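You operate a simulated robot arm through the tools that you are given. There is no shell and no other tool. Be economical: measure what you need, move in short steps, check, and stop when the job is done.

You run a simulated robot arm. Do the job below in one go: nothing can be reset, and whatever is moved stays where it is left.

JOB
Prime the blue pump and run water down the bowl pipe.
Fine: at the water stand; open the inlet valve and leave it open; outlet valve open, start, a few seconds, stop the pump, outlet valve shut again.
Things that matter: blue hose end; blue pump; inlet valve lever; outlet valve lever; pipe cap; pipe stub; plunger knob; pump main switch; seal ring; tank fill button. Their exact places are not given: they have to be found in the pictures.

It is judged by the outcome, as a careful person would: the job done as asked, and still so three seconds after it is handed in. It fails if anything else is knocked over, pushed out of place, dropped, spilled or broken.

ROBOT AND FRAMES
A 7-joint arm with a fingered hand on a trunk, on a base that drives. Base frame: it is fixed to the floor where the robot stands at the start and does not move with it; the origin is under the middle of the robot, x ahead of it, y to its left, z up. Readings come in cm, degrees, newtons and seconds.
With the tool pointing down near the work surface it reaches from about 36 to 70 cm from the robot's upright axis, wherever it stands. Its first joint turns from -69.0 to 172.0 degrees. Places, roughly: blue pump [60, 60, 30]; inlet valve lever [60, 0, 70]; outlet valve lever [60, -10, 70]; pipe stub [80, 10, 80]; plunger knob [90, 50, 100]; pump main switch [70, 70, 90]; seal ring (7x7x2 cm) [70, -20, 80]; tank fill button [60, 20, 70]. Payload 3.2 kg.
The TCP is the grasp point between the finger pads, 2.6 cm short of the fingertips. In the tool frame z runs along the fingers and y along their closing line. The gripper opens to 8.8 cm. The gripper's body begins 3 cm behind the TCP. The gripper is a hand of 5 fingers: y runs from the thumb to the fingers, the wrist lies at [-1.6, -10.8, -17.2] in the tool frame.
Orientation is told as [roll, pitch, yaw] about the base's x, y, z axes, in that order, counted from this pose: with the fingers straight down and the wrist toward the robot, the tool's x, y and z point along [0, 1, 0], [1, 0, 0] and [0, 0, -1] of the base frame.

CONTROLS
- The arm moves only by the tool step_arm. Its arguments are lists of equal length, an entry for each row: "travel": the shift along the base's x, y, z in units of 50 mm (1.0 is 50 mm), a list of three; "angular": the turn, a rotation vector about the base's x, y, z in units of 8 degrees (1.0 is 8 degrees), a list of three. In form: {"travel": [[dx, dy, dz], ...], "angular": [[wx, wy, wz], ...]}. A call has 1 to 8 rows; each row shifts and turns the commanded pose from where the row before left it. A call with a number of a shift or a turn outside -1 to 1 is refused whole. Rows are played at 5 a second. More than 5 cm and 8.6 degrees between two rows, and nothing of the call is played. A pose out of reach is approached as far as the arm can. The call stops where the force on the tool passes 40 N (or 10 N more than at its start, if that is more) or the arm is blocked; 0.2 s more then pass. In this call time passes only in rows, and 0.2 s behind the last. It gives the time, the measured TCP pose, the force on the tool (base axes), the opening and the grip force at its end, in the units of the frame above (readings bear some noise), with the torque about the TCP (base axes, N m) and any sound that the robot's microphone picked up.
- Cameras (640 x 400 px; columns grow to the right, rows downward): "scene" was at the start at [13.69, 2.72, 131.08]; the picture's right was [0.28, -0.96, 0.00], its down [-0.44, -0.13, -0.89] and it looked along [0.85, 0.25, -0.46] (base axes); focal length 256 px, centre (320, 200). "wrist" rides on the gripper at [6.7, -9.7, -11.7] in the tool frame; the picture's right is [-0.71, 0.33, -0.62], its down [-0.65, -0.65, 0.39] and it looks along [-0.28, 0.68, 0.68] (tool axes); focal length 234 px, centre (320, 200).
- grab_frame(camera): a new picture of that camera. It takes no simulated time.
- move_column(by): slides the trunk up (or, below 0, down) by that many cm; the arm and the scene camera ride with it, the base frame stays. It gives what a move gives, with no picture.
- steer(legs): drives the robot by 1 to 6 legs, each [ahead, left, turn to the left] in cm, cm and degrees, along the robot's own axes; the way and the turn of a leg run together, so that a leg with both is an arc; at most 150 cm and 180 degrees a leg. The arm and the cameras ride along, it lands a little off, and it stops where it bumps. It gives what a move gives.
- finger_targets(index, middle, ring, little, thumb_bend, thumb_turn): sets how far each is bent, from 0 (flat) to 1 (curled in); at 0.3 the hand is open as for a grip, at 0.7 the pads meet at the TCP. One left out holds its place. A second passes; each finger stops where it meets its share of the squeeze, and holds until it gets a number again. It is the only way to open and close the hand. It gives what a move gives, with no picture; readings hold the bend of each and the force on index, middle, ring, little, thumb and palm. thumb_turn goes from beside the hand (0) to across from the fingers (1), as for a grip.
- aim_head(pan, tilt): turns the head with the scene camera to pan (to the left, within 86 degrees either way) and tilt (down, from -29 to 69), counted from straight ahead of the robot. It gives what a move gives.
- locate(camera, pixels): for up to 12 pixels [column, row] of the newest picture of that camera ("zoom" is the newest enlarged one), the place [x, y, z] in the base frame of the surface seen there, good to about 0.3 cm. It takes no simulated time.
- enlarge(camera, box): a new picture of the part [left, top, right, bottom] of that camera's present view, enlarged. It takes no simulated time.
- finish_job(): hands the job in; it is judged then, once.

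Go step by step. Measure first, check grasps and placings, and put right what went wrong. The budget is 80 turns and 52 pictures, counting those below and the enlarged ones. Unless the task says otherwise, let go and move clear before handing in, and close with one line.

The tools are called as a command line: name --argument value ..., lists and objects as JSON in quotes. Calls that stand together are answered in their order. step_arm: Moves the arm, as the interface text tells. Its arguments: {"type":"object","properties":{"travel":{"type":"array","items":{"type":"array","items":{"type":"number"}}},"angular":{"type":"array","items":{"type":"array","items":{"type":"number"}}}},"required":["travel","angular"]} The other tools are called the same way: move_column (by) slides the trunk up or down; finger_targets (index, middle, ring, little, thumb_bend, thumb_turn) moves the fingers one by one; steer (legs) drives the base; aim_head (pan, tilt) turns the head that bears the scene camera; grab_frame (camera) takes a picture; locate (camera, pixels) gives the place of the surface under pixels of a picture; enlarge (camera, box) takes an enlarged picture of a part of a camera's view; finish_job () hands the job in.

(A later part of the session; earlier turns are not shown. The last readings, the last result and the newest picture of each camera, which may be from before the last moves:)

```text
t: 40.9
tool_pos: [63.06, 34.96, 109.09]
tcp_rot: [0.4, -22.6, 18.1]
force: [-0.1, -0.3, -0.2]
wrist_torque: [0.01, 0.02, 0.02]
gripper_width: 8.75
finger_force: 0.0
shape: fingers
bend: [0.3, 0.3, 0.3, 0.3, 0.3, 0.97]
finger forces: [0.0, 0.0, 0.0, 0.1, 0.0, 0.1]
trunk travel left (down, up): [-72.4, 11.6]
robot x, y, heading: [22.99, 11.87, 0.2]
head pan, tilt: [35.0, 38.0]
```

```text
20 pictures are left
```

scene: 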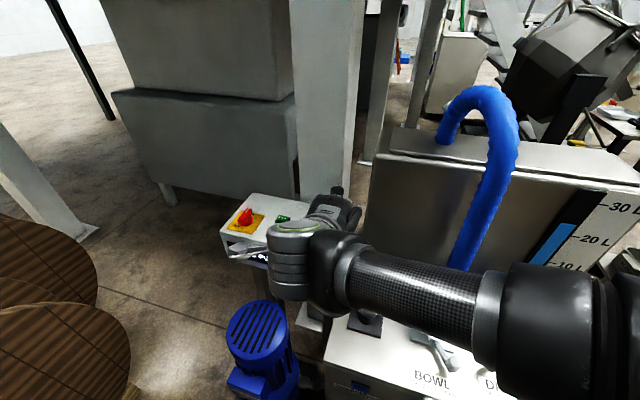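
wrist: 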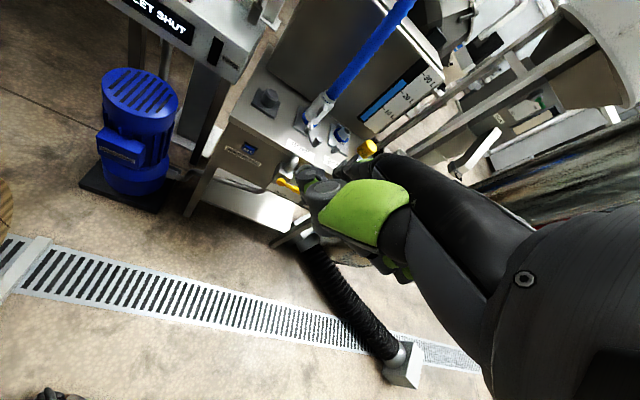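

locate --camera "scene" --pixels '[[338, 190], [320, 150], [350, 150], [305, 150], [375, 160], [380, 190], [470, 240], [500, 100]]'

step_arm --travel '[[0.8, 0.3, 0.1], [0.8, 0.3, 0.1], [0.8, 0.4, 0], [0.8, 0.4, 0]]' --angular '[[0, 0, 0.3], [0, 0, 0.3], [0, 0, 0.3], [0, 0, 0.3]]'

grab_frame --camera "scene"

```text
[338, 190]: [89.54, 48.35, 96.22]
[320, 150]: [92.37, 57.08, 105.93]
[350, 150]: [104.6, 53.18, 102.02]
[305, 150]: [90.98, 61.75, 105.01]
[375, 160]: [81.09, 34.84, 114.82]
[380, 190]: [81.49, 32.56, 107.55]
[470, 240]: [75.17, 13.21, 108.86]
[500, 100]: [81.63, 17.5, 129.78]
```

```text
t: 41.9
tool_pos: [79.28, 42.19, 109.57]
tcp_rot: [0.4, -22.5, 27.7]
force: [-0.1, 1.0, 0.4]
wrist_torque: [-0.05, 0.02, 0.01]
gripper_width: 8.76
finger_force: 0.0
shape: fingers
bend: [0.3, 0.3, 0.3, 0.3, 0.3, 0.97]
finger forces: [0.0, 0.0, 0.0, 0.0, 0.0, 0.0]
trunk travel left (down, up): [-72.4, 11.6]
robot x, y, heading: [23.05, 12.21, 0.2]
head pan, tilt: [35.0, 38.0]
```

```text
19 pictures are left
```

scene: 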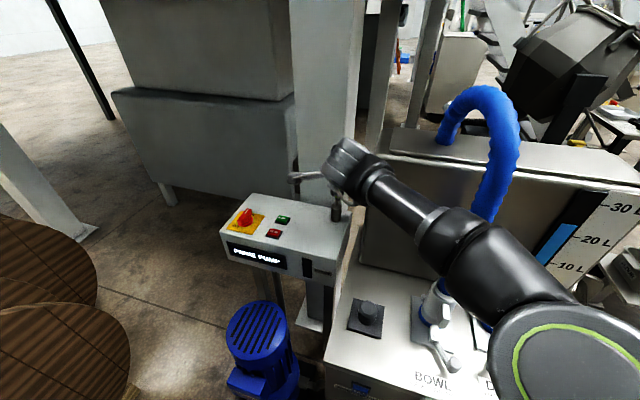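

The knob is 6 cm from the white post (corner ≈ (93, 54)), so I'll use yaw about 0 to keep the index side clear, and hover above the knob.

step_arm --travel '[[0.3, 0.2, 0], [0.4, 0.2, 0], [0.4, 0.2, 0], [0.5, 0.25, 0], [0.44, 0.25, -0.2]]' --angular '[[0, 0, -0.9], [0, 0, -0.9], [0, 0, -0.9], [0, 0, -0.9], [0, 0.6, 0]]'

enlarge --camera "scene" --box '[260, 110, 420, 230]'

grab_frame --camera "wrist"

```text
t: 42.5
tool_pos: [81.53, 41.62, 110.69]
tcp_rot: [0.3, -23.2, 20.9]
force: [-14.8, 17.9, 10.2]
wrist_torque: [-1.52, -0.87, -0.63]
gripper_width: 8.77
finger_force: 11.8
shape: fingers
bend: [0.3, 0.3, 0.3, 0.3, 0.3, 0.97]
finger forces: [0.0, 0.0, 0.0, 9.2, 0.1, 14.7]
out of reach, approached as far as the arm can: row 1, 2
trunk travel left (down, up): [-72.4, 11.6]
robot x, y, heading: [23.1, 11.98, 0.1]
head pan, tilt: [35.0, 38.0]
stopped in row 2: the force on the tool passed its limit at 89 N (the readings are from after the stop); the commanded pose is now the measured one
```

```text
3.33 times, centred on (340, 170) of scene
```

zoom: 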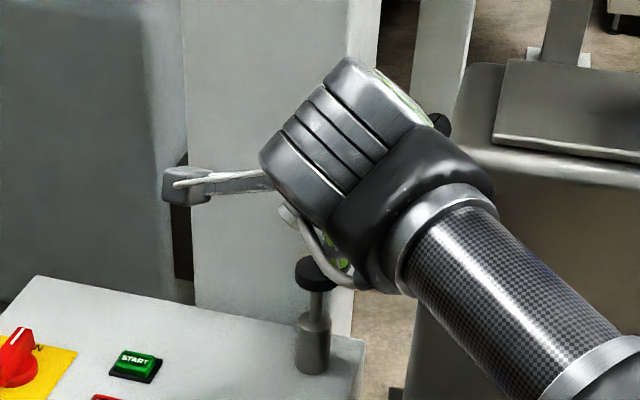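

```text
17 pictures are left
```

wrist: 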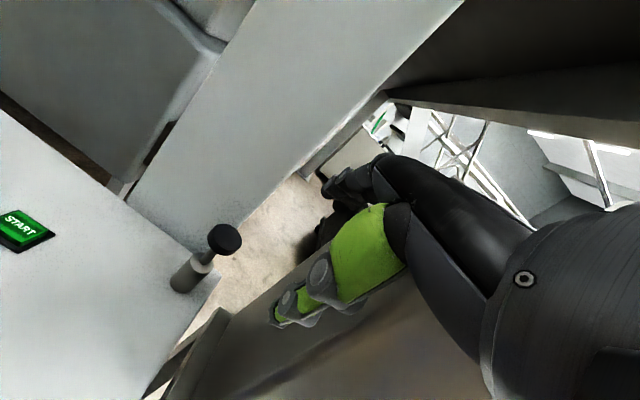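

The little finger pressed against the tank's corner. I'll back off left and backwards, and check.

step_arm --travel '[[-0.5, 0.3, 0], [-0.3, 0.4, 0.3], [0, 0.2, 0.6]]' --angular '[[0, 0, 0], [0, 0, 0], [0, 0, 0]]'

grab_frame --camera "scene"

locate --camera "scene" --pixels '[[383, 190], [375, 160], [392, 128], [395, 150], [500, 100], [440, 140], [365, 240], [320, 150], [338, 190], [285, 219], [640, 180], [360, 130]]'

```text
t: 43.3
tool_pos: [78.28, 43.4, 111.11]
tcp_rot: [0.5, -22.8, 19.6]
force: [-0.5, 1.3, -0.4]
wrist_torque: [0.0, 0.01, 0.01]
gripper_width: 8.79
finger_force: 0.1
shape: fingers
bend: [0.3, 0.3, 0.3, 0.3, 0.3, 0.97]
finger forces: [0.0, 0.0, 0.1, 0.0, 0.0, 0.0]
out of reach, approached as far as the arm can: row 2, 3
trunk travel left (down, up): [-72.4, 11.6]
robot x, y, heading: [23.32, 12.13, 0.2]
head pan, tilt: [35.0, 38.0]
```

```text
16 pictures are left
```

scene: 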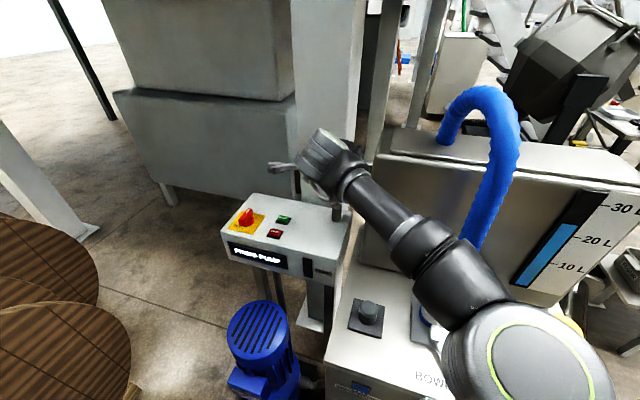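

```text
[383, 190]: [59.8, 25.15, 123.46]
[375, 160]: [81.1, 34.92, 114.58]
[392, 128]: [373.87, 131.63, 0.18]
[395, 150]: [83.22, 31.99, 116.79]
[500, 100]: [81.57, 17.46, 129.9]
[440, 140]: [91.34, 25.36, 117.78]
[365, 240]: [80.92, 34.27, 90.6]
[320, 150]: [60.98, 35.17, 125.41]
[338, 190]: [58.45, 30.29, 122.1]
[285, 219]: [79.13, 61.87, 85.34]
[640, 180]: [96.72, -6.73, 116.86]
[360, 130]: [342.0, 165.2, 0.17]
```

The tank did not move. The arm is near its reach limit, so I'll turn the robot 15° left and shift slightly closer.

steer --legs '[[0, 4, 0], [0, 0, 15], [3, 0, 0]]'

step_arm --travel '[[0.3, -0.3, 0.1], [0.4, -0.3, 0.1], [0.5, -0.2, 0]]' --angular '[[0, 0, -0.7], [0, 0, -0.7], [0, 0, -0.7]]'

```text
t: 45.5
tool_pos: [70.9, 61.19, 111.16]
tcp_rot: [0.4, -22.9, 34.8]
force: [-0.4, -0.7, 0.8]
wrist_torque: [0.03, 0.02, -0.02]
gripper_width: 8.82
finger_force: 0.0
shape: fingers
bend: [0.3, 0.3, 0.3, 0.3, 0.3, 0.97]
finger forces: [0.0, 0.0, 0.0, 0.0, 0.0, 0.0]
trunk travel left (down, up): [-72.4, 11.6]
robot x, y, heading: [26.09, 16.9, 15.0]
head pan, tilt: [35.0, 38.0]
```

```text
t: 46.3
tool_pos: [77.79, 55.59, 111.95]
tcp_rot: [0.5, -22.8, 17.9]
force: [-0.9, -0.1, -0.1]
wrist_torque: [0.01, 0.0, 0.04]
gripper_width: 8.77
finger_force: 0.1
shape: fingers
bend: [0.3, 0.3, 0.3, 0.3, 0.3, 0.97]
finger forces: [0.0, 0.0, 0.0, 0.0, 0.0, 0.0]
out of reach, approached as far as the arm can: row 3
trunk travel left (down, up): [-72.4, 11.6]
robot x, y, heading: [26.15, 16.88, 15.3]
head pan, tilt: [35.0, 38.0]
```

The post's near corner is about (94.4, 50), so a full four-finger grasp won't fit; I'll pinch with index+middle against thumb, ring and little curled, with negative yaw. Moving stepwise.

finger_targets --ring 1 --little 1

step_arm --travel '[[0.2, -0.4, -0.5], [0.3, -0.4, -0.5], [0.4, -0.4, -0.2], [0.5, -0.2, 0], [0.4, -0.2, 0]]' --angular '[[0, 0, -0.9], [0, 0, -0.9], [0, 0, -0.9], [0, 0, -0.9], [0, 0, -0.5]]'

grab_frame --camera "scene"

```text
t: 47.3
tool_pos: [77.86, 55.64, 111.92]
tcp_rot: [0.5, -22.9, 18.0]
force: [-0.2, -0.3, 0.3]
wrist_torque: [-0.03, -0.01, 0.01]
gripper_width: 8.77
finger_force: 0.0
shape: fingers
bend: [0.3, 0.3, 1.0, 1.0, 0.3, 0.97]
finger forces: [0.1, 0.1, 0.0, 0.0, 0.0, 0.0]
trunk travel left (down, up): [-72.4, 11.6]
robot x, y, heading: [26.19, 16.89, 15.1]
head pan, tilt: [35.0, 38.0]
```

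```text
t: 48.5
tool_pos: [84.5, 47.11, 106.32]
tcp_rot: [0.6, -22.9, -7.6]
force: [-0.5, -0.1, 0.5]
wrist_torque: [0.01, 0.0, 0.0]
gripper_width: 8.77
finger_force: 0.0
shape: fingers
bend: [0.3, 0.3, 1.0, 1.0, 0.3, 0.97]
finger forces: [0.0, 0.1, 0.0, 0.1, 0.0, 0.1]
out of reach, approached as far as the arm can: row 4, 5
trunk travel left (down, up): [-72.4, 11.6]
robot x, y, heading: [26.01, 16.97, 15.0]
head pan, tilt: [35.0, 38.0]
```

```text
15 pictures are left
```

scene: 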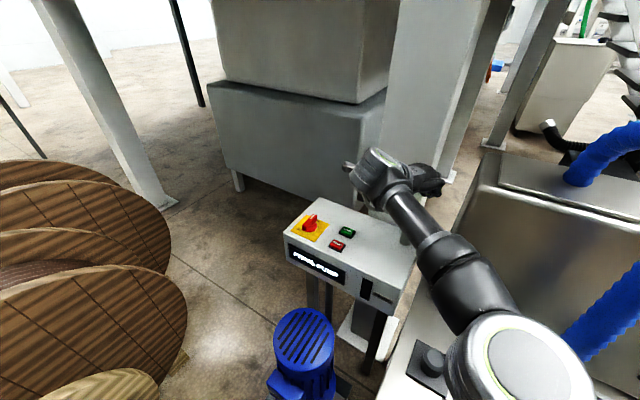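

locate --camera "scene" --pixels '[[530, 375], [480, 290], [400, 200], [375, 165], [404, 240], [405, 237], [430, 185], [442, 188], [460, 120], [440, 180]]'

enlarge --camera "scene" --box '[330, 130, 490, 250]'

```text
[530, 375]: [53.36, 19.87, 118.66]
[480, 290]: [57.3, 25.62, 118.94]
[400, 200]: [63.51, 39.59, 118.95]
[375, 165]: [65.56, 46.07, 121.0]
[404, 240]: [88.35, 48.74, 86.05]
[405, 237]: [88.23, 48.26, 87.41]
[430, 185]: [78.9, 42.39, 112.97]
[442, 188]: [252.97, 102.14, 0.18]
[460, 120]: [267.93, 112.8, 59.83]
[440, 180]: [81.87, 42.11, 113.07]
```

```text
3.33 times, centred on (410, 190) of scene
```

zoom: 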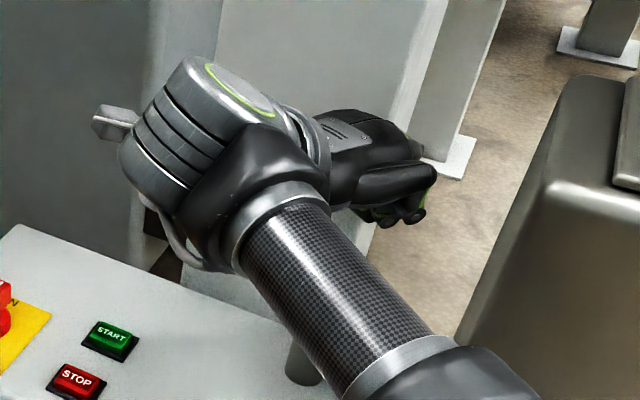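

The wrist is higher than ideal relative to the shoulder. I'll raise the trunk 11 cm and lower the arm by the same amount while going forward.

move_column --by 11

step_arm --travel '[[0, 0, -0.8], [0, 0, -0.8], [0.1, 0, -0.7], [0.5, 0.05, 0], [0.5, 0.05, 0]]' --angular '[[0, 0, -0.4], [0, 0, -0.4], [0, 0, -0.4], [0, 0, 0], [0, 0, 0]]'

enlarge --camera "scene" --box '[330, 150, 490, 270]'

```text
t: 49.9
tool_pos: [84.46, 47.21, 117.39]
tcp_rot: [0.5, -22.9, -7.6]
force: [-0.4, -0.1, 0.0]
wrist_torque: [0.02, 0.01, 0.01]
gripper_width: 8.77
finger_force: 0.1
shape: fingers
bend: [0.3, 0.3, 1.0, 1.0, 0.3, 0.97]
finger forces: [0.0, 0.0, 0.0, 0.1, 0.1, 0.0]
trunk travel left (down, up): [-83.4, 0.6]
robot x, y, heading: [26.0, 16.78, 15.0]
head pan, tilt: [35.0, 38.0]
```

```text
t: 51.1
tool_pos: [86.74, 43.86, 107.38]
tcp_rot: [0.6, -23.0, -17.2]
force: [0.4, -0.2, -0.8]
wrist_torque: [0.01, 0.02, 0.01]
gripper_width: 8.78
finger_force: 0.0
shape: fingers
bend: [0.3, 0.3, 1.0, 1.0, 0.3, 0.97]
finger forces: [0.0, 0.1, 0.0, 0.0, 0.0, 0.0]
out of reach, approached as far as the arm can: row 1, 2, 3, 4, 5
trunk travel left (down, up): [-83.4, 0.6]
robot x, y, heading: [25.51, 16.34, 14.9]
head pan, tilt: [35.0, 38.0]
```

```text
3.33 times, centred on (410, 210) of scene
```

zoom: 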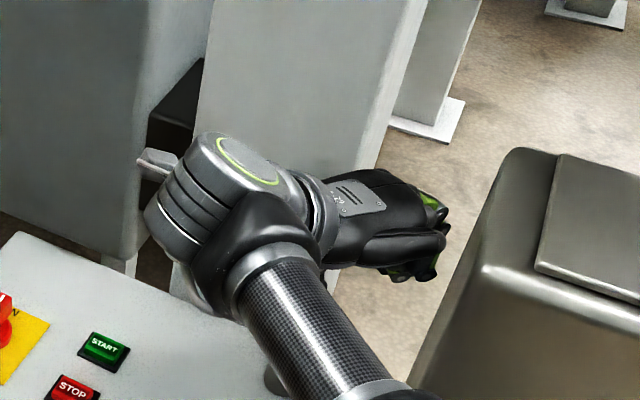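

Negative yaw hits a wrist limit. A yaw near +30° with a narrower finger opening leaves about 1 cm to the post; I'll narrow the pinch and re-approach that way.

step_arm --travel '[[-0.6, 0.4, 0], [-0.5, 0.4, 0], [-0.2, 0.3, 0], [0, 0, 0], [0, 0, 0], [0, 0, 0]]' --angular '[[0, 0, 0.98], [0, 0, 0.98], [0, 0, 0.98], [0, 0, 0.98], [0, 0, 0.98], [0, 0, 0.98]]'

finger_targets --index 0.42 --middle 0.42 --thumb_bend 0.3

```text
t: 52.5
tool_pos: [80.18, 49.46, 107.26]
tcp_rot: [0.7, -22.9, 29.9]
force: [-0.8, -0.2, -0.4]
wrist_torque: [0.0, -0.01, 0.0]
gripper_width: 8.77
finger_force: 0.0
shape: fingers
bend: [0.3, 0.3, 1.0, 1.0, 0.3, 0.97]
finger forces: [0.0, 0.0, 0.0, 0.1, 0.0, 0.0]
trunk travel left (down, up): [-83.4, 0.6]
robot x, y, heading: [26.18, 16.92, 14.8]
head pan, tilt: [35.0, 38.0]
```

```text
t: 53.5
tool_pos: [80.16, 49.55, 107.29]
tcp_rot: [0.4, -23.0, 29.8]
force: [-0.1, 0.0, 0.1]
wrist_torque: [0.02, 0.02, 0.04]
gripper_width: 7.58
finger_force: 0.0
shape: fingers
bend: [0.42, 0.42, 1.0, 1.0, 0.3, 0.97]
finger forces: [0.1, 0.1, 0.0, 0.0, 0.1, 0.0]
trunk travel left (down, up): [-83.4, 0.6]
robot x, y, heading: [26.2, 16.74, 14.9]
head pan, tilt: [35.0, 38.0]
```

step_arm --travel '[[0.6, -0.14, -0.1], [0.6, -0.14, -0.1], [0.56, -0.14, -0.2]]' --angular '[[0, 0, 0], [0, 0, 0], [0, 0, 0]]'

grab_frame --camera "wrist"

```text
t: 54.3
tool_pos: [89.07, 47.54, 105.3]
tcp_rot: [0.7, -23.0, 29.8]
force: [0.5, 0.5, -0.4]
wrist_torque: [-0.02, 0.01, 0.01]
gripper_width: 7.56
finger_force: 0.1
shape: fingers
bend: [0.42, 0.42, 1.0, 1.0, 0.3, 0.97]
finger forces: [0.0, 0.1, 0.1, 0.0, 0.1, 0.0]
trunk travel left (down, up): [-83.4, 0.6]
robot x, y, heading: [25.96, 17.02, 15.0]
head pan, tilt: [35.0, 38.0]
```

```text
12 pictures are left
```

wrist: 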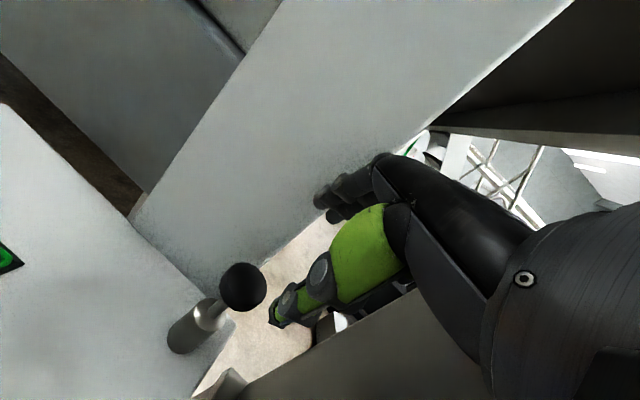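

locate --camera "wrist" --pixels '[[243, 285], [232, 270], [255, 300], [325, 200], [275, 315], [322, 215], [300, 190], [260, 250], [340, 215]]'

```text
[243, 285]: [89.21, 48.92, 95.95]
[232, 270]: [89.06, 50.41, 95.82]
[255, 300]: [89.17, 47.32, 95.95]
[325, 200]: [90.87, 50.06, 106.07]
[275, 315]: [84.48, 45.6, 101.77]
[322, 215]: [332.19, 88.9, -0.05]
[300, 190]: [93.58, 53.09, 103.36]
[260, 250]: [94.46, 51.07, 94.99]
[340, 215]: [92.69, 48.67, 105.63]
```

The knob centre is ≈(89.3, 48.4), top z 96. I'll level the hand a bit and descend around the knob.

step_arm --travel '[[0.06, 0.1, 0], [0.06, 0.1, 0], [0, 0, -0.6], [0, 0, -0.6], [0, 0, -0.6]]' --angular '[[-0.37, 0.65, 0], [-0.37, 0.65, 0], [0, 0, 0], [0, 0, 0], [0, 0, 0]]'

enlarge --camera "wrist" --box '[140, 120, 440, 380]'

```text
t: 55.5
tool_pos: [89.0, 47.89, 96.57]
tcp_rot: [0.5, -11.1, 29.9]
force: [-0.9, 0.5, -0.1]
wrist_torque: [0.0, 0.01, -0.02]
gripper_width: 7.58
finger_force: 0.3
shape: fingers
bend: [0.42, 0.42, 1.0, 1.0, 0.3, 0.97]
finger forces: [0.5, 0.0, 0.0, 0.0, 0.0, 0.1]
out of reach, approached as far as the arm can: row 4, 5
trunk travel left (down, up): [-83.4, 0.6]
robot x, y, heading: [26.09, 16.96, 15.3]
head pan, tilt: [35.0, 38.0]
```

```text
1.54 times, centred on (290, 250) of wrist
```

zoom: 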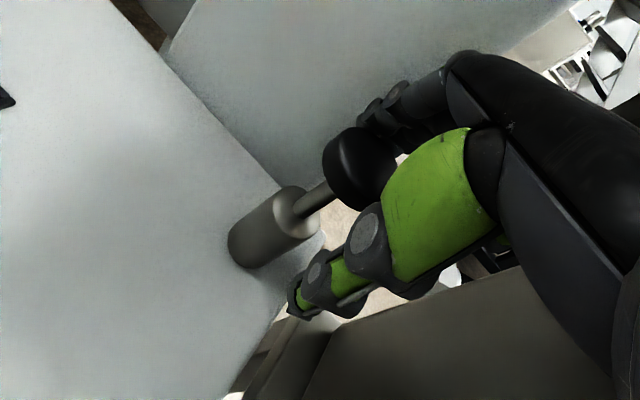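

The knob sits between the fingers and thumb. Close the pinch.

finger_targets --index 0.75 --middle 0.75 --thumb_bend 0.75

step_arm --travel '[[0, 0, -0.3], [0, 0, -0.3], [0, 0, -0.3]]' --angular '[[0, 0, 0], [0, 0, 0], [0, 0, 0]]'

enlarge --camera "scene" --box '[280, 180, 440, 310]'

```text
t: 56.5
tool_pos: [89.38, 47.79, 96.22]
tcp_rot: [0.7, -10.9, 29.8]
force: [13.2, 6.8, 1.5]
wrist_torque: [0.09, -0.16, -0.04]
gripper_width: 3.81
finger_force: 18.2
shape: fingers
bend: [0.46, 0.53, 1.0, 1.0, 0.63, 1.0]
finger forces: [13.7, 10.5, 0.0, 0.0, 11.7, 0.1]
trunk travel left (down, up): [-83.4, 0.6]
robot x, y, heading: [25.95, 16.51, 15.1]
head pan, tilt: [35.0, 38.0]
```

```text
t: 57.3
tool_pos: [88.63, 47.34, 92.63]
tcp_rot: [0.6, -11.6, 30.0]
force: [20.4, 13.5, 20.2]
wrist_torque: [0.57, -0.72, -0.04]
gripper_width: 3.84
finger_force: 20.8
shape: fingers
bend: [0.38, 0.49, 1.0, 1.0, 0.67, 1.0]
finger forces: [22.5, 12.7, 0.0, 0.0, 7.1, 0.1]
out of reach, approached as far as the arm can: row 1, 2, 3
trunk travel left (down, up): [-83.4, 0.6]
robot x, y, heading: [25.68, 17.04, 15.0]
head pan, tilt: [35.0, 38.0]
```

```text
3.08 times, centred on (360, 245) of scene
```

zoom: 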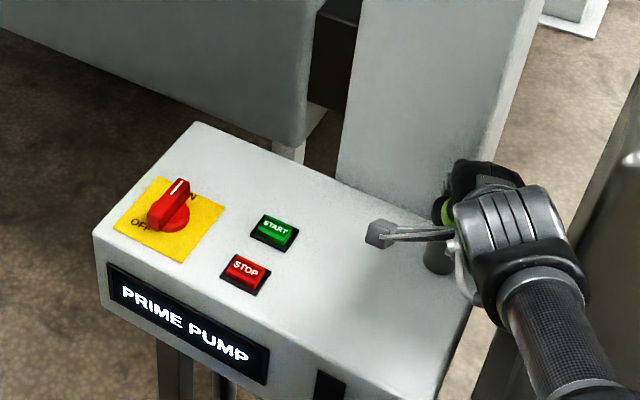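

The plunger went down ~3.6 cm. I'll do full strokes up and down.

step_arm --travel '[[0, 0, 0.45], [0, 0, 0.45], [0, 0, -0.45], [0, 0, -0.45], [0, 0, 0.45], [0, 0, 0.45], [0, 0, -0.45], [0, 0, -0.45]]' --angular '[[0, 0, 0], [0, 0, 0], [0, 0, 0], [0, 0, 0], [0, 0, 0], [0, 0, 0], [0, 0, 0], [0, 0, 0]]'

enlarge --camera "scene" --box '[280, 190, 440, 320]'

```text
t: 59.1
tool_pos: [89.25, 46.21, 92.94]
tcp_rot: [0.4, -11.3, 29.7]
force: [11.7, 10.8, 11.1]
wrist_torque: [0.44, -0.36, 0.0]
gripper_width: 3.37
finger_force: 12.6
shape: fingers
bend: [0.39, 0.71, 1.0, 1.0, 0.72, 1.0]
finger forces: [21.0, 0.6, 0.1, 0.0, 3.7, 0.1]
out of reach, approached as far as the arm can: row 1, 2, 4, 5
trunk travel left (down, up): [-83.4, 0.6]
robot x, y, heading: [26.25, 16.63, 15.0]
head pan, tilt: [35.0, 38.0]
```

```text
3.08 times, centred on (360, 255) of scene
```

zoom: 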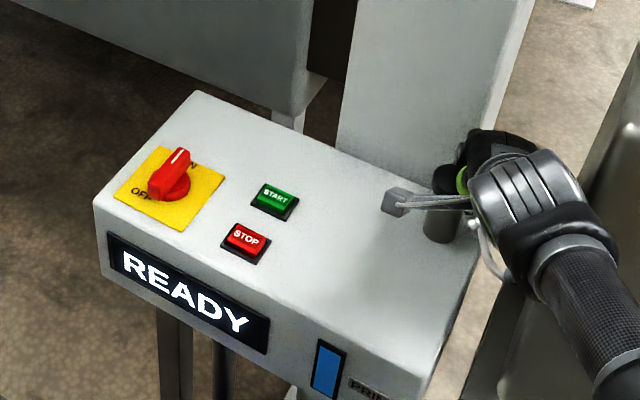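

The panel shows READY and the prime gauge is blue. Release, rise and back off.

finger_targets --index 0.4 --middle 0.4 --thumb_bend 0.3

step_arm --travel '[[0, 0, 0.5], [0, 0, 0.6], [0, 0, 0.7], [-0.2, 0.1, 0.8], [-0.8, 0.3, 0.2], [-0.9, 0.3, 0], [-0.9, 0.2, 0]]' --angular '[[0, 0, 0], [0, 0, 0], [0, 0, 0], [0, 0, 0], [0, 0, 0], [0, 0, 0], [0, 0, 0]]'

finger_targets --index 0.15 --middle 1 --thumb_bend 1 --thumb_turn 1

grab_frame --camera "scene"

```text
t: 60.1
tool_pos: [89.1, 46.16, 92.85]
tcp_rot: [0.5, -11.0, 29.8]
force: [3.6, 0.5, 6.4]
wrist_torque: [0.18, -0.16, -0.03]
gripper_width: 8.28
finger_force: 3.1
shape: fingers
bend: [0.35, 0.4, 1.0, 1.0, 0.3, 0.97]
finger forces: [6.5, 0.0, 0.0, 0.0, 0.1, 0.1]
trunk travel left (down, up): [-83.4, 0.6]
robot x, y, heading: [25.75, 16.9, 15.0]
head pan, tilt: [35.0, 38.0]
```

```text
t: 61.7
tool_pos: [74.81, 50.65, 106.87]
tcp_rot: [0.4, -11.0, 29.7]
force: [-1.3, 1.2, -0.1]
wrist_torque: [0.0, 0.03, 0.0]
gripper_width: 7.77
finger_force: 0.1
shape: fingers
bend: [0.4, 0.4, 1.0, 1.0, 0.3, 0.97]
finger forces: [0.0, 0.0, 0.0, 0.0, 0.0, 0.0]
trunk travel left (down, up): [-83.4, 0.6]
robot x, y, heading: [26.22, 16.78, 15.0]
head pan, tilt: [35.0, 38.0]
```

```text
t: 62.7
tool_pos: [74.82, 50.68, 106.78]
tcp_rot: [0.6, -11.0, 29.9]
force: [-0.1, 0.4, -0.4]
wrist_torque: [-0.01, -0.03, -0.02]
gripper_width: 2.37
finger_force: 0.0
shape: fingers
bend: [0.15, 1.0, 1.0, 1.0, 1.0, 1.0]
finger forces: [0.0, 0.0, 0.0, 0.0, 0.0, 0.0]
trunk travel left (down, up): [-83.4, 0.6]
robot x, y, heading: [25.86, 16.84, 15.0]
head pan, tilt: [35.0, 38.0]
```

```text
8 pictures are left
```

scene: 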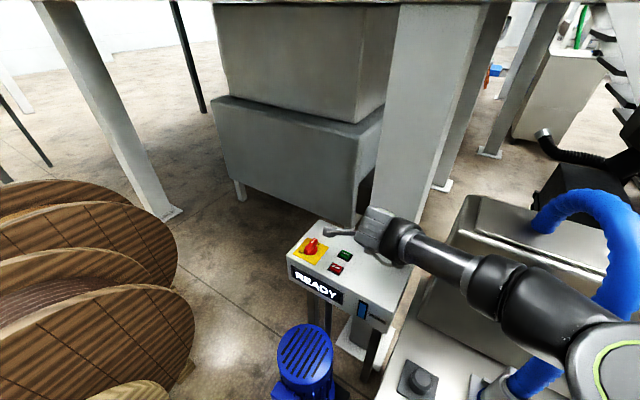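

READY holds with the knob released. I'll back the robot away and turn straight, keeping the hand clear of tank and hose.

steer --legs '[[-27, 0, 0], [0, 0, -15]]'

step_arm --travel '[[-0.8, -0.2, 0], [-0.8, -0.3, 0], [-0.6, -0.4, 0], [-0.4, -0.6, 0], [0, -0.8, 0]]' --angular '[[0, 0, 0], [0, 0, 0], [0, 0, 0], [0, 0, 0], [0, 0, 0]]'

steer --legs '[[0, -13, 0]]'

```text
t: 65.5
tool_pos: [56.69, 30.28, 106.67]
tcp_rot: [0.6, -11.0, 15.1]
force: [0.5, 0.2, 0.0]
wrist_torque: [-0.01, 0.02, 0.04]
gripper_width: 2.35
finger_force: 0.0
shape: fingers
bend: [0.15, 1.0, 1.0, 1.0, 1.0, 1.0]
finger forces: [0.1, 0.0, 0.1, 0.0, 0.0, 0.1]
trunk travel left (down, up): [-83.4, 0.6]
robot x, y, heading: [1.21, 9.82, 0.5]
head pan, tilt: [35.0, 38.0]
```

```text
t: 66.7
tool_pos: [43.72, 18.5, 106.65]
tcp_rot: [0.8, -11.0, 15.1]
force: [-1.1, -0.3, 0.3]
wrist_torque: [0.02, 0.01, 0.01]
gripper_width: 2.36
finger_force: 0.0
shape: fingers
bend: [0.15, 1.0, 1.0, 1.0, 1.0, 1.0]
finger forces: [0.1, 0.0, 0.0, 0.1, 0.0, 0.0]
trunk travel left (down, up): [-83.4, 0.6]
robot x, y, heading: [0.79, 10.03, 0.6]
head pan, tilt: [35.0, 38.0]
```

```text
t: 67.9
tool_pos: [43.67, 6.22, 106.58]
tcp_rot: [0.6, -11.0, 15.3]
force: [0.5, 0.6, -0.7]
wrist_torque: [-0.05, -0.03, 0.01]
gripper_width: 2.36
finger_force: 0.1
shape: fingers
bend: [0.15, 1.0, 1.0, 1.0, 1.0, 1.0]
finger forces: [0.0, 0.0, 0.0, 0.1, 0.0, 0.0]
trunk travel left (down, up): [-83.4, 0.6]
robot x, y, heading: [0.71, -2.73, 0.5]
head pan, tilt: [35.0, 38.0]
```

Now pitch the hand forward again and move right.

step_arm --travel '[[0.1, -0.4, -0.3], [0.1, -0.4, -0.3], [0.1, -0.5, -0.3], [0.1, -0.5, -0.3], [0.1, -0.6, -0.3], [0, -0.6, -0.3], [0, -0.6, -0.3]]' --angular '[[0.24, -0.89, 0], [0.24, -0.89, 0], [0.24, -0.89, 0], [0.24, -0.89, 0], [0.24, -0.89, 0], [0.24, -0.89, 0], [0.24, -0.89, 0.3]]'

move_column --by -22

aim_head --pan -8 --tilt 42

```text
t: 69.5
tool_pos: [46.18, -11.92, 95.98]
tcp_rot: [0.1, -62.8, 18.2]
force: [0.1, 0.1, -0.2]
wrist_torque: [-0.01, 0.01, 0.01]
gripper_width: 2.38
finger_force: 0.2
shape: fingers
bend: [0.15, 1.0, 1.0, 1.0, 1.0, 1.0]
finger forces: [0.1, 0.0, 0.1, 0.0, 0.0, 0.0]
trunk travel left (down, up): [-83.4, 0.6]
robot x, y, heading: [0.89, -2.54, 0.5]
head pan, tilt: [35.0, 38.0]
```

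```text
t: 71.9
tool_pos: [46.21, -11.78, 74.07]
tcp_rot: [-0.2, -62.7, 18.2]
force: [0.2, 0.7, 0.9]
wrist_torque: [0.01, 0.0, 0.01]
gripper_width: 2.35
finger_force: 0.0
shape: fingers
bend: [0.15, 1.0, 1.0, 1.0, 1.0, 1.0]
finger forces: [0.1, 0.0, 0.0, 0.0, 0.0, 0.0]
trunk travel left (down, up): [-61.4, 22.6]
robot x, y, heading: [1.25, -2.82, 0.6]
head pan, tilt: [35.0, 38.0]
```

```text
t: 73.0
tool_pos: [46.22, -11.85, 74.04]
tcp_rot: [0.0, -62.5, 18.1]
force: [0.7, 0.6, 0.2]
wrist_torque: [0.0, 0.01, -0.01]
gripper_width: 2.37
finger_force: 0.1
shape: fingers
bend: [0.15, 1.0, 1.0, 1.0, 1.0, 1.0]
finger forces: [0.1, 0.1, 0.1, 0.0, 0.1, 0.1]
trunk travel left (down, up): [-61.4, 22.6]
robot x, y, heading: [0.75, -3.08, 0.4]
head pan, tilt: [-8.0, 42.0]
```

step_arm --travel '[[0.3, -0.7, 0], [0.6, -0.57, 0], [0.7, 0, -0.1], [0.7, 0, -0.1], [0.58, 0, -0.1]]' --angular '[[0, 0, 0], [0, 0, 0], [0, 0, 0], [0, 0, 0], [0, 0, 0]]'

enlarge --camera "scene" --box '[240, 160, 400, 260]'

```text
t: 74.2
tool_pos: [60.68, -18.08, 72.48]
tcp_rot: [-0.1, -62.5, 18.2]
force: [0.0, 0.3, -0.7]
wrist_torque: [-0.02, -0.01, 0.0]
gripper_width: 2.34
finger_force: 0.1
shape: fingers
bend: [0.15, 1.0, 1.0, 1.0, 1.0, 1.0]
finger forces: [0.0, 0.1, 0.1, 0.1, 0.0, 0.1]
trunk travel left (down, up): [-61.4, 22.6]
robot x, y, heading: [0.52, -2.59, 0.4]
head pan, tilt: [-8.0, 42.0]
```

```text
4.00 times, centred on (320, 210) of scene
```

zoom: 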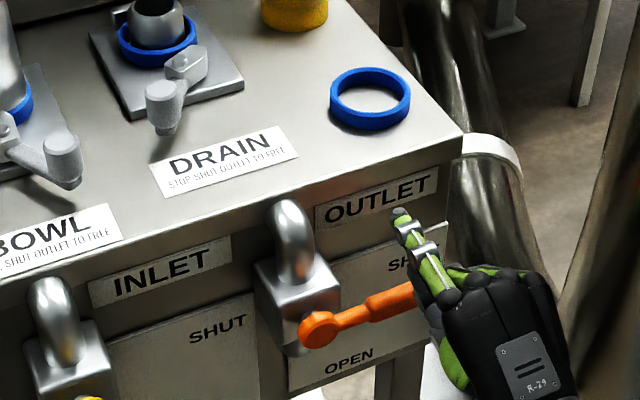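

Same relative geometry as at the inlet. Press the outlet lever down along the arc.

step_arm --travel '[[0, 0, -0.78], [0.011, -0.038, -0.374], [-0.016, 0.056, -0.372], [-0.042, 0.146, -0.344], [-0.065, 0.227, -0.292], [-0.084, 0.292, -0.222], [-0.097, 0.336, -0.136], [-0.069, 0.238, -0.04]]' --angular '[[0, 0, 0], [0, 0, 0], [0, 0, 0], [0, 0, 0], [0, 0, 0], [0, 0, 0], [0, 0, 0], [0, 0, 0]]'

grab_frame --camera "scene"

```text
t: 76.0
tool_pos: [58.97, -12.41, 59.76]
tcp_rot: [0.2, -62.8, 17.5]
force: [2.7, -16.3, 2.2]
wrist_torque: [0.96, 0.14, -0.17]
gripper_width: 2.52
finger_force: 7.6
shape: fingers
bend: [0.14, 1.0, 1.0, 1.0, 1.0, 1.0]
finger forces: [16.2, 0.1, 0.1, 0.1, 0.7, 0.1]
trunk travel left (down, up): [-61.4, 22.6]
robot x, y, heading: [0.96, -2.83, 0.6]
head pan, tilt: [-8.0, 42.0]
```

```text
6 pictures are left
```

scene: 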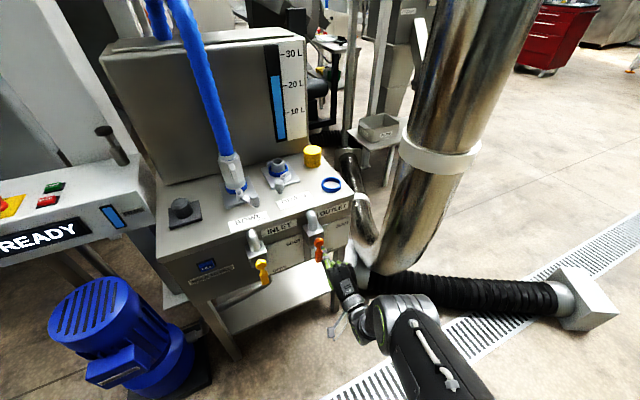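

Outlet is down (open) and the panel still shows READY. Release, retreat and swing the hand back up for the button.

step_arm --travel '[[0.05, -0.4, 0], [0, -0.1, 0], [-0.9, -0.1, 0], [-0.9, 0.1, 0], [-0.9, 0.2, 0.3], [0, 0.3, 0.9], [0, 0.3, 0.9], [0, 0.3, 0.9]]' --angular '[[0, 0, 0], [0, 0, 0], [0, 0, 0], [0, 0, 0], [0, 0, 0], [0, 0, 0], [0, 0, 0], [0, 0, 0]]'

move_column --by 22

step_arm --travel '[[0, 0.6, 0.3], [0, 0.6, 0.3], [0, 0.6, 0.3], [0, 0.6, 0.3], [0, 0.6, 0.3], [0, 0.6, 0.3], [0, 0.6, 0.2], [0, 0.6, 0]]' --angular '[[-0.29, 0.9, 0], [-0.29, 0.9, 0], [-0.29, 0.9, 0], [-0.29, 0.9, 0], [-0.29, 0.9, 0], [-0.29, 0.9, 0], [-0.29, 0.9, 0], [-0.29, 0.9, 0]]'

```text
t: 77.8
tool_pos: [45.55, -8.86, 74.88]
tcp_rot: [-0.3, -62.6, 18.3]
force: [-0.2, 0.4, 0.4]
wrist_torque: [0.0, 0.0, 0.02]
gripper_width: 2.38
finger_force: 0.1
shape: fingers
bend: [0.15, 1.0, 1.0, 1.0, 1.0, 1.0]
finger forces: [0.0, 0.0, 0.0, 0.0, 0.0, 0.0]
trunk travel left (down, up): [-61.4, 22.6]
robot x, y, heading: [1.01, -2.81, 0.5]
head pan, tilt: [-8.0, 42.0]
```

```text
t: 80.1
tool_pos: [45.65, -8.74, 96.65]
tcp_rot: [-0.1, -62.6, 18.2]
force: [-0.5, -0.8, -1.0]
wrist_torque: [0.02, 0.03, 0.01]
gripper_width: 2.37
finger_force: 0.1
shape: fingers
bend: [0.15, 1.0, 1.0, 1.0, 1.0, 1.0]
finger forces: [0.1, 0.0, 0.0, 0.0, 0.0, 0.0]
trunk travel left (down, up): [-83.4, 0.6]
robot x, y, heading: [1.31, -2.67, 0.4]
head pan, tilt: [-8.0, 42.0]
```

```text
t: 81.9
tool_pos: [46.02, 15.15, 106.65]
tcp_rot: [0.5, -2.0, 18.2]
force: [0.4, -0.7, 0.2]
wrist_torque: [0.0, 0.04, -0.01]
gripper_width: 2.36
finger_force: 0.0
shape: fingers
bend: [0.15, 1.0, 1.0, 1.0, 1.0, 1.0]
finger forces: [0.0, 0.0, 0.1, 0.1, 0.0, 0.1]
trunk travel left (down, up): [-83.4, 0.6]
robot x, y, heading: [0.83, -2.78, 0.5]
head pan, tilt: [-8.0, 42.0]
```

steer --legs '[[0, 13, 0], [0, 0, 14.5], [26, 0, 0]]'

aim_head --pan 25 --tilt 40

```text
t: 85.5
tool_pos: [64.54, 45.42, 106.73]
tcp_rot: [0.3, -2.0, 32.3]
force: [0.0, -0.4, -0.1]
wrist_torque: [0.06, 0.0, 0.0]
gripper_width: 2.36
finger_force: 0.0
shape: fingers
bend: [0.15, 1.0, 1.0, 1.0, 1.0, 1.0]
finger forces: [0.0, 0.1, 0.1, 0.0, 0.1, 0.0]
trunk travel left (down, up): [-83.4, 0.6]
robot x, y, heading: [25.46, 17.17, 14.9]
head pan, tilt: [-8.0, 42.0]
```

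```text
t: 86.5
tool_pos: [64.53, 45.42, 106.66]
tcp_rot: [0.2, -2.1, 32.3]
force: [0.3, 0.7, -0.7]
wrist_torque: [0.02, 0.0, -0.01]
gripper_width: 2.37
finger_force: 0.2
shape: fingers
bend: [0.15, 1.0, 1.0, 1.0, 1.0, 1.0]
finger forces: [0.0, 0.0, 0.0, 0.1, 0.0, 0.0]
trunk travel left (down, up): [-83.4, 0.6]
robot x, y, heading: [25.62, 17.16, 14.8]
head pan, tilt: [25.0, 40.0]
```

step_arm --travel '[[0.3, 0.4, 0], [0.4, 0.6, -0.2], [0.4, 0.6, -0.4], [0.4, 0.5, -0.6], [0.34, 0.3, -0.6], [0, 0, -0.5]]' --angular '[[-0.4, 0.64, 0], [-0.4, 0.64, 0], [0, 0, 0], [0, 0, 0], [0, 0, 0], [0, 0, 0]]'

grab_frame --camera "wrist"

```text
t: 87.9
tool_pos: [71.9, 54.59, 97.37]
tcp_rot: [0.2, 10.0, 32.2]
force: [0.4, 0.5, 0.3]
wrist_torque: [-0.01, -0.01, 0.02]
gripper_width: 2.39
finger_force: 0.0
shape: fingers
bend: [0.15, 1.0, 1.0, 1.0, 1.0, 1.0]
finger forces: [0.0, 0.0, 0.0, 0.0, 0.1, 0.0]
out of reach, approached as far as the arm can: row 4, 5, 6
trunk travel left (down, up): [-83.4, 0.6]
robot x, y, heading: [25.25, 16.96, 14.7]
head pan, tilt: [25.0, 40.0]
```

```text
5 pictures are left
```

wrist: 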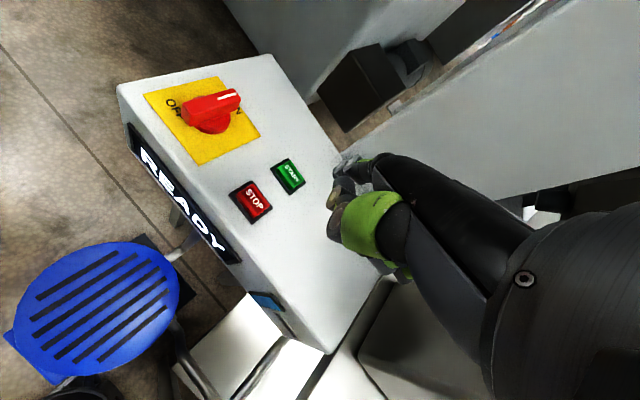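

locate --camera "wrist" --pixels '[[338, 162], [337, 172], [333, 195], [330, 225], [345, 200], [350, 158], [289, 176], [252, 200], [360, 225], [345, 180]]'

```text
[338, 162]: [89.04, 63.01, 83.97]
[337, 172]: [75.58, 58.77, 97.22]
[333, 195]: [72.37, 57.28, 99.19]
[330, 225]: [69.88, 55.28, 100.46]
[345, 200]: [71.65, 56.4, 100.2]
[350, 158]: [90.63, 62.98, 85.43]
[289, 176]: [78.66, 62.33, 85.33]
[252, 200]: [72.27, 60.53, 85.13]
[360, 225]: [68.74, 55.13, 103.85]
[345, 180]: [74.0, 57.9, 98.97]
```

The arm is short of reach at this tilt. I'll turn the robot 8° further left, level the tilt and use a larger yaw so the fist stays away from STOP.

steer --legs '[[0, 0, 8]]'

step_arm --travel '[[0.3, -0.2, 0], [0.4, -0.2, 0], [0.5, -0.2, 0], [0.4, -0.2, -0.3], [0.2, -0.15, -0.4]]' --angular '[[0.4, -0.5, 0.6], [0.4, -0.5, 0.6], [0, 0, 0], [0, 0, 0], [0, 0, 0]]'

```text
t: 88.9
tool_pos: [66.28, 60.61, 97.57]
tcp_rot: [0.3, 10.0, 40.4]
force: [0.0, -0.2, 0.3]
wrist_torque: [-0.01, 0.01, 0.05]
gripper_width: 2.36
finger_force: 0.1
shape: fingers
bend: [0.15, 1.0, 1.0, 1.0, 1.0, 1.0]
finger forces: [0.0, 0.0, 0.0, 0.0, 0.0, 0.0]
trunk travel left (down, up): [-83.4, 0.6]
robot x, y, heading: [25.65, 16.84, 22.8]
head pan, tilt: [25.0, 40.0]
```

```text
t: 90.1
tool_pos: [75.45, 55.66, 94.05]
tcp_rot: [-0.7, -0.2, 49.8]
force: [-0.7, -0.2, -0.1]
wrist_torque: [0.0, 0.0, -0.01]
gripper_width: 2.38
finger_force: 0.1
shape: fingers
bend: [0.15, 1.0, 1.0, 1.0, 1.0, 1.0]
finger forces: [0.0, 0.1, 0.1, 0.1, 0.0, 0.1]
trunk travel left (down, up): [-83.4, 0.6]
robot x, y, heading: [25.47, 16.8, 23.1]
head pan, tilt: [25.0, 40.0]
```

In reach. One check of the tip position over START.

enlarge --camera "wrist" --box '[200, 100, 440, 250]'

```text
2.67 times, centred on (320, 175) of wrist
```

zoom: 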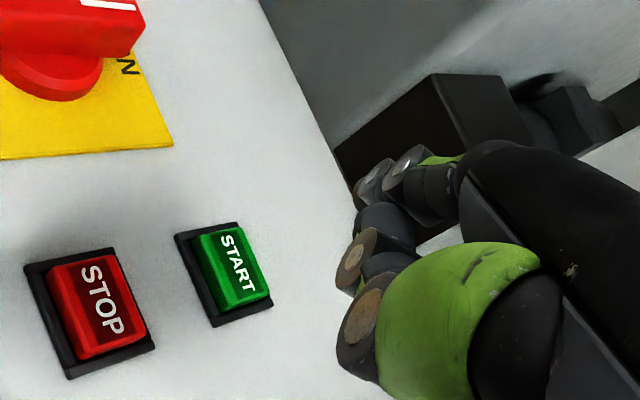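

locate --camera "zoom" --pixels '[[236, 265], [362, 190], [375, 175], [400, 165], [360, 260], [355, 330], [350, 355], [385, 225], [100, 305]]'

```text
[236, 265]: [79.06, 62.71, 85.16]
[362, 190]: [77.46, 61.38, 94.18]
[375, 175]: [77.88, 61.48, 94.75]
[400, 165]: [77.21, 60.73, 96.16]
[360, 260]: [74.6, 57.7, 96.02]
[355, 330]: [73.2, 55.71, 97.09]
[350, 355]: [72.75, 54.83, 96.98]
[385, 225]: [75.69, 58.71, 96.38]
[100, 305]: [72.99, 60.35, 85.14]
```

Tip is at ≈(78.3, 61.7, 93.5), START at (78.9, 62.5). Shift a little and press down gently.

step_arm --travel '[[0.07, 0.13, -0.7], [0, 0, -0.7], [0, 0, -0.12], [0, 0, -0.08], [0, 0, -0.08], [0, 0, -0.08]]' --angular '[[0, 0, 0], [0, 0, 0], [0, 0, 0], [0, 0, 0], [0, 0, 0], [0, 0, 0]]'

```text
t: 91.5
tool_pos: [75.3, 56.31, 85.41]
tcp_rot: [-0.8, -0.4, 49.9]
force: [-0.9, -0.7, 5.4]
wrist_torque: [0.29, -0.24, -0.01]
gripper_width: 2.49
finger_force: 2.6
shape: fingers
bend: [0.14, 1.0, 1.0, 1.0, 1.0, 1.0]
finger forces: [5.3, 0.1, 0.0, 0.0, 0.1, 0.0]
trunk travel left (down, up): [-83.4, 0.6]
robot x, y, heading: [26.05, 16.9, 22.9]
head pan, tilt: [25.0, 40.0]
heard: click
```

A click was heard. Lift and check the display.

step_arm --travel '[[0, 0, 0.6], [0, 0, 0.4]]' --angular '[[0, 0, 0], [0, 0, 0]]'

grab_frame --camera "scene"

```text
t: 92.1
tool_pos: [75.51, 56.56, 90.41]
tcp_rot: [-0.9, -0.2, 49.7]
force: [-0.1, 0.1, 0.5]
wrist_torque: [-0.01, -0.02, 0.02]
gripper_width: 2.41
finger_force: 0.1
shape: fingers
bend: [0.15, 1.0, 1.0, 1.0, 1.0, 1.0]
finger forces: [0.1, 0.0, 0.0, 0.1, 0.0, 0.0]
trunk travel left (down, up): [-83.4, 0.6]
robot x, y, heading: [25.54, 17.11, 22.6]
head pan, tilt: [25.0, 40.0]
```

```text
3 pictures are left
```

scene: 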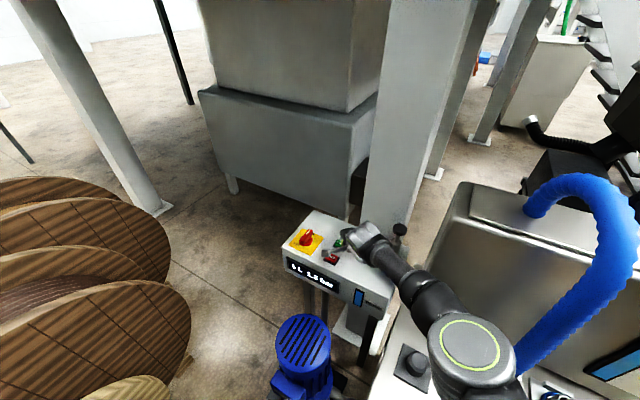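

The display shows litres and pressure: the pump is running. Move over STOP, letting a few seconds pass.

step_arm --travel '[[-0.42, -0.16, 0], [-0.42, -0.16, 0], [-0.44, -0.16, 0], [0, 0, 0], [0, 0, 0], [0, 0, 0], [0, 0, 0]]' --angular '[[0, 0, 0], [0, 0, 0], [0, 0, 0], [0, 0, 0], [0, 0, 0], [0, 0, 0], [0, 0, 0]]'

step_arm --travel '[[0, 0, -0.4], [0, 0, -0.4], [0, 0, -0.1], [0, 0, -0.08], [0, 0, -0.06], [0, 0, -0.06]]' --angular '[[0, 0, 0], [0, 0, 0], [0, 0, 0], [0, 0, 0], [0, 0, 0], [0, 0, 0]]'

```text
t: 93.7
tool_pos: [69.2, 54.04, 90.19]
tcp_rot: [-0.9, -0.2, 49.7]
force: [0.0, 0.3, -0.6]
wrist_torque: [0.02, -0.01, -0.01]
gripper_width: 2.39
finger_force: 0.1
shape: fingers
bend: [0.15, 1.0, 1.0, 1.0, 1.0, 1.0]
finger forces: [0.1, 0.0, 0.1, 0.0, 0.0, 0.1]
trunk travel left (down, up): [-83.4, 0.6]
robot x, y, heading: [25.86, 16.93, 22.7]
head pan, tilt: [25.0, 40.0]
```

```text
t: 95.1
tool_pos: [68.88, 53.94, 85.13]
tcp_rot: [-0.8, -0.6, 49.9]
force: [-4.1, -6.1, 14.0]
wrist_torque: [0.83, -0.57, 0.03]
gripper_width: 2.61
finger_force: 7.2
shape: fingers
bend: [0.12, 1.0, 1.0, 1.0, 1.0, 1.0]
finger forces: [14.5, 0.1, 0.0, 0.1, 0.1, 0.1]
trunk travel left (down, up): [-83.4, 0.6]
robot x, y, heading: [25.74, 17.06, 22.9]
head pan, tilt: [25.0, 40.0]
heard: click
```

A click at STOP. Lift off and check the display.

step_arm --travel '[[0, 0, 0.6], [0, 0, 0.8], [0, 0, 0.8], [-0.3, -0.3, 0.8], [-0.3, -0.3, 0.6]]' --angular '[[0, 0, 0], [0, 0, 0], [0, 0, 0], [0, 0, 0], [0, 0, 0]]'

enlarge --camera "scene" --box '[260, 190, 420, 320]'

```text
t: 96.3
tool_pos: [65.99, 51.0, 102.95]
tcp_rot: [-0.8, -0.2, 50.0]
force: [-0.4, -0.3, -0.7]
wrist_torque: [0.0, 0.03, -0.02]
gripper_width: 2.38
finger_force: 0.1
shape: fingers
bend: [0.15, 1.0, 1.0, 1.0, 1.0, 1.0]
finger forces: [0.1, 0.0, 0.1, 0.1, 0.0, 0.0]
trunk travel left (down, up): [-83.4, 0.6]
robot x, y, heading: [25.57, 17.47, 23.0]
head pan, tilt: [25.0, 40.0]
```

```text
3.08 times, centred on (340, 255) of scene
```

zoom: 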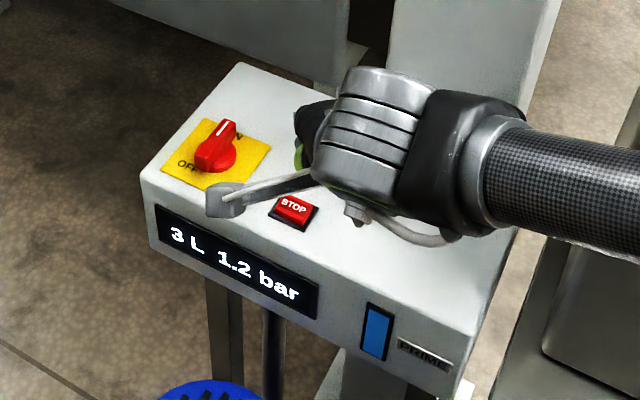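

Display "3 L 1.2 bar", pressure dropping after STOP. Now drive back to the outlet valve.

steer --legs '[[-27, 0, 0], [0, 0, -22.5], [0, -9, 0]]'

aim_head --pan 8 --tilt 40

```text
t: 100.1
tool_pos: [51.06, 13.51, 102.9]
tcp_rot: [-0.9, -0.2, 27.4]
force: [-0.3, 0.1, -0.3]
wrist_torque: [-0.04, 0.0, 0.01]
gripper_width: 2.37
finger_force: 0.1
shape: fingers
bend: [0.15, 1.0, 1.0, 1.0, 1.0, 1.0]
finger forces: [0.0, 0.0, 0.1, 0.1, 0.0, 0.0]
trunk travel left (down, up): [-83.4, 0.6]
robot x, y, heading: [0.54, -2.74, 0.2]
head pan, tilt: [25.0, 40.0]
```

```text
t: 100.9
tool_pos: [51.15, 13.44, 102.94]
tcp_rot: [-1.0, -0.3, 27.5]
force: [-0.2, 0.4, 0.1]
wrist_torque: [0.0, -0.02, 0.01]
gripper_width: 2.37
finger_force: 0.0
shape: fingers
bend: [0.15, 1.0, 1.0, 1.0, 1.0, 1.0]
finger forces: [0.1, 0.0, 0.0, 0.0, 0.0, 0.0]
trunk travel left (down, up): [-83.4, 0.6]
robot x, y, heading: [0.66, -2.74, 0.4]
head pan, tilt: [8.0, 40.0]
```

step_arm --travel '[[-0.25, -0.5, 0], [-0.25, -0.5, 0], [-0.2, -0.5, -0.2], [-0.1, -0.5, -0.3], [-0.1, -0.5, -0.3], [-0.1, -0.5, -0.3], [-0.1, -0.5, -0.3], [-0.1, -0.5, -0.1]]' --angular '[[0.45, -0.868, 0], [0.45, -0.868, 0], [0.45, -0.868, 0], [0.45, -0.868, 0], [0.45, -0.868, 0], [0.45, -0.868, 0], [0.45, -0.868, 0], [0.45, -0.868, 0]]'

move_column --by -22

step_arm --travel '[[0, 0, -0.1], [0, 0, -0.1]]' --angular '[[0, 0, -0.58], [0, 0, -0.58]]'

```text
t: 102.7
tool_pos: [45.26, -6.61, 95.31]
tcp_rot: [-0.5, -62.9, 27.2]
force: [-0.2, -0.1, -0.7]
wrist_torque: [0.0, -0.03, 0.0]
gripper_width: 2.37
finger_force: 0.0
shape: fingers
bend: [0.15, 1.0, 1.0, 1.0, 1.0, 1.0]
finger forces: [0.1, 0.1, 0.1, 0.0, 0.0, 0.1]
trunk travel left (down, up): [-83.4, 0.6]
robot x, y, heading: [0.98, -2.57, 0.2]
head pan, tilt: [8.0, 40.0]
```

```text
t: 105.0
tool_pos: [45.2, -6.46, 73.46]
tcp_rot: [-0.8, -62.7, 27.3]
force: [0.6, 0.1, -0.4]
wrist_torque: [0.01, 0.03, -0.02]
gripper_width: 2.38
finger_force: 0.1
shape: fingers
bend: [0.15, 1.0, 1.0, 1.0, 1.0, 1.0]
finger forces: [0.0, 0.0, 0.0, 0.1, 0.0, 0.0]
trunk travel left (down, up): [-61.4, 22.6]
robot x, y, heading: [0.78, -2.13, 0.0]
head pan, tilt: [8.0, 40.0]
```

```text
t: 105.6
tool_pos: [45.15, -6.56, 72.3]
tcp_rot: [-0.8, -62.8, 18.0]
force: [-1.1, -1.1, -0.1]
wrist_torque: [0.01, 0.0, 0.0]
gripper_width: 2.37
finger_force: 0.1
shape: fingers
bend: [0.15, 1.0, 1.0, 1.0, 1.0, 1.0]
finger forces: [0.0, 0.1, 0.0, 0.0, 0.0, 0.0]
trunk travel left (down, up): [-61.4, 22.6]
robot x, y, heading: [0.45, -2.71, 0.1]
head pan, tilt: [8.0, 40.0]
```

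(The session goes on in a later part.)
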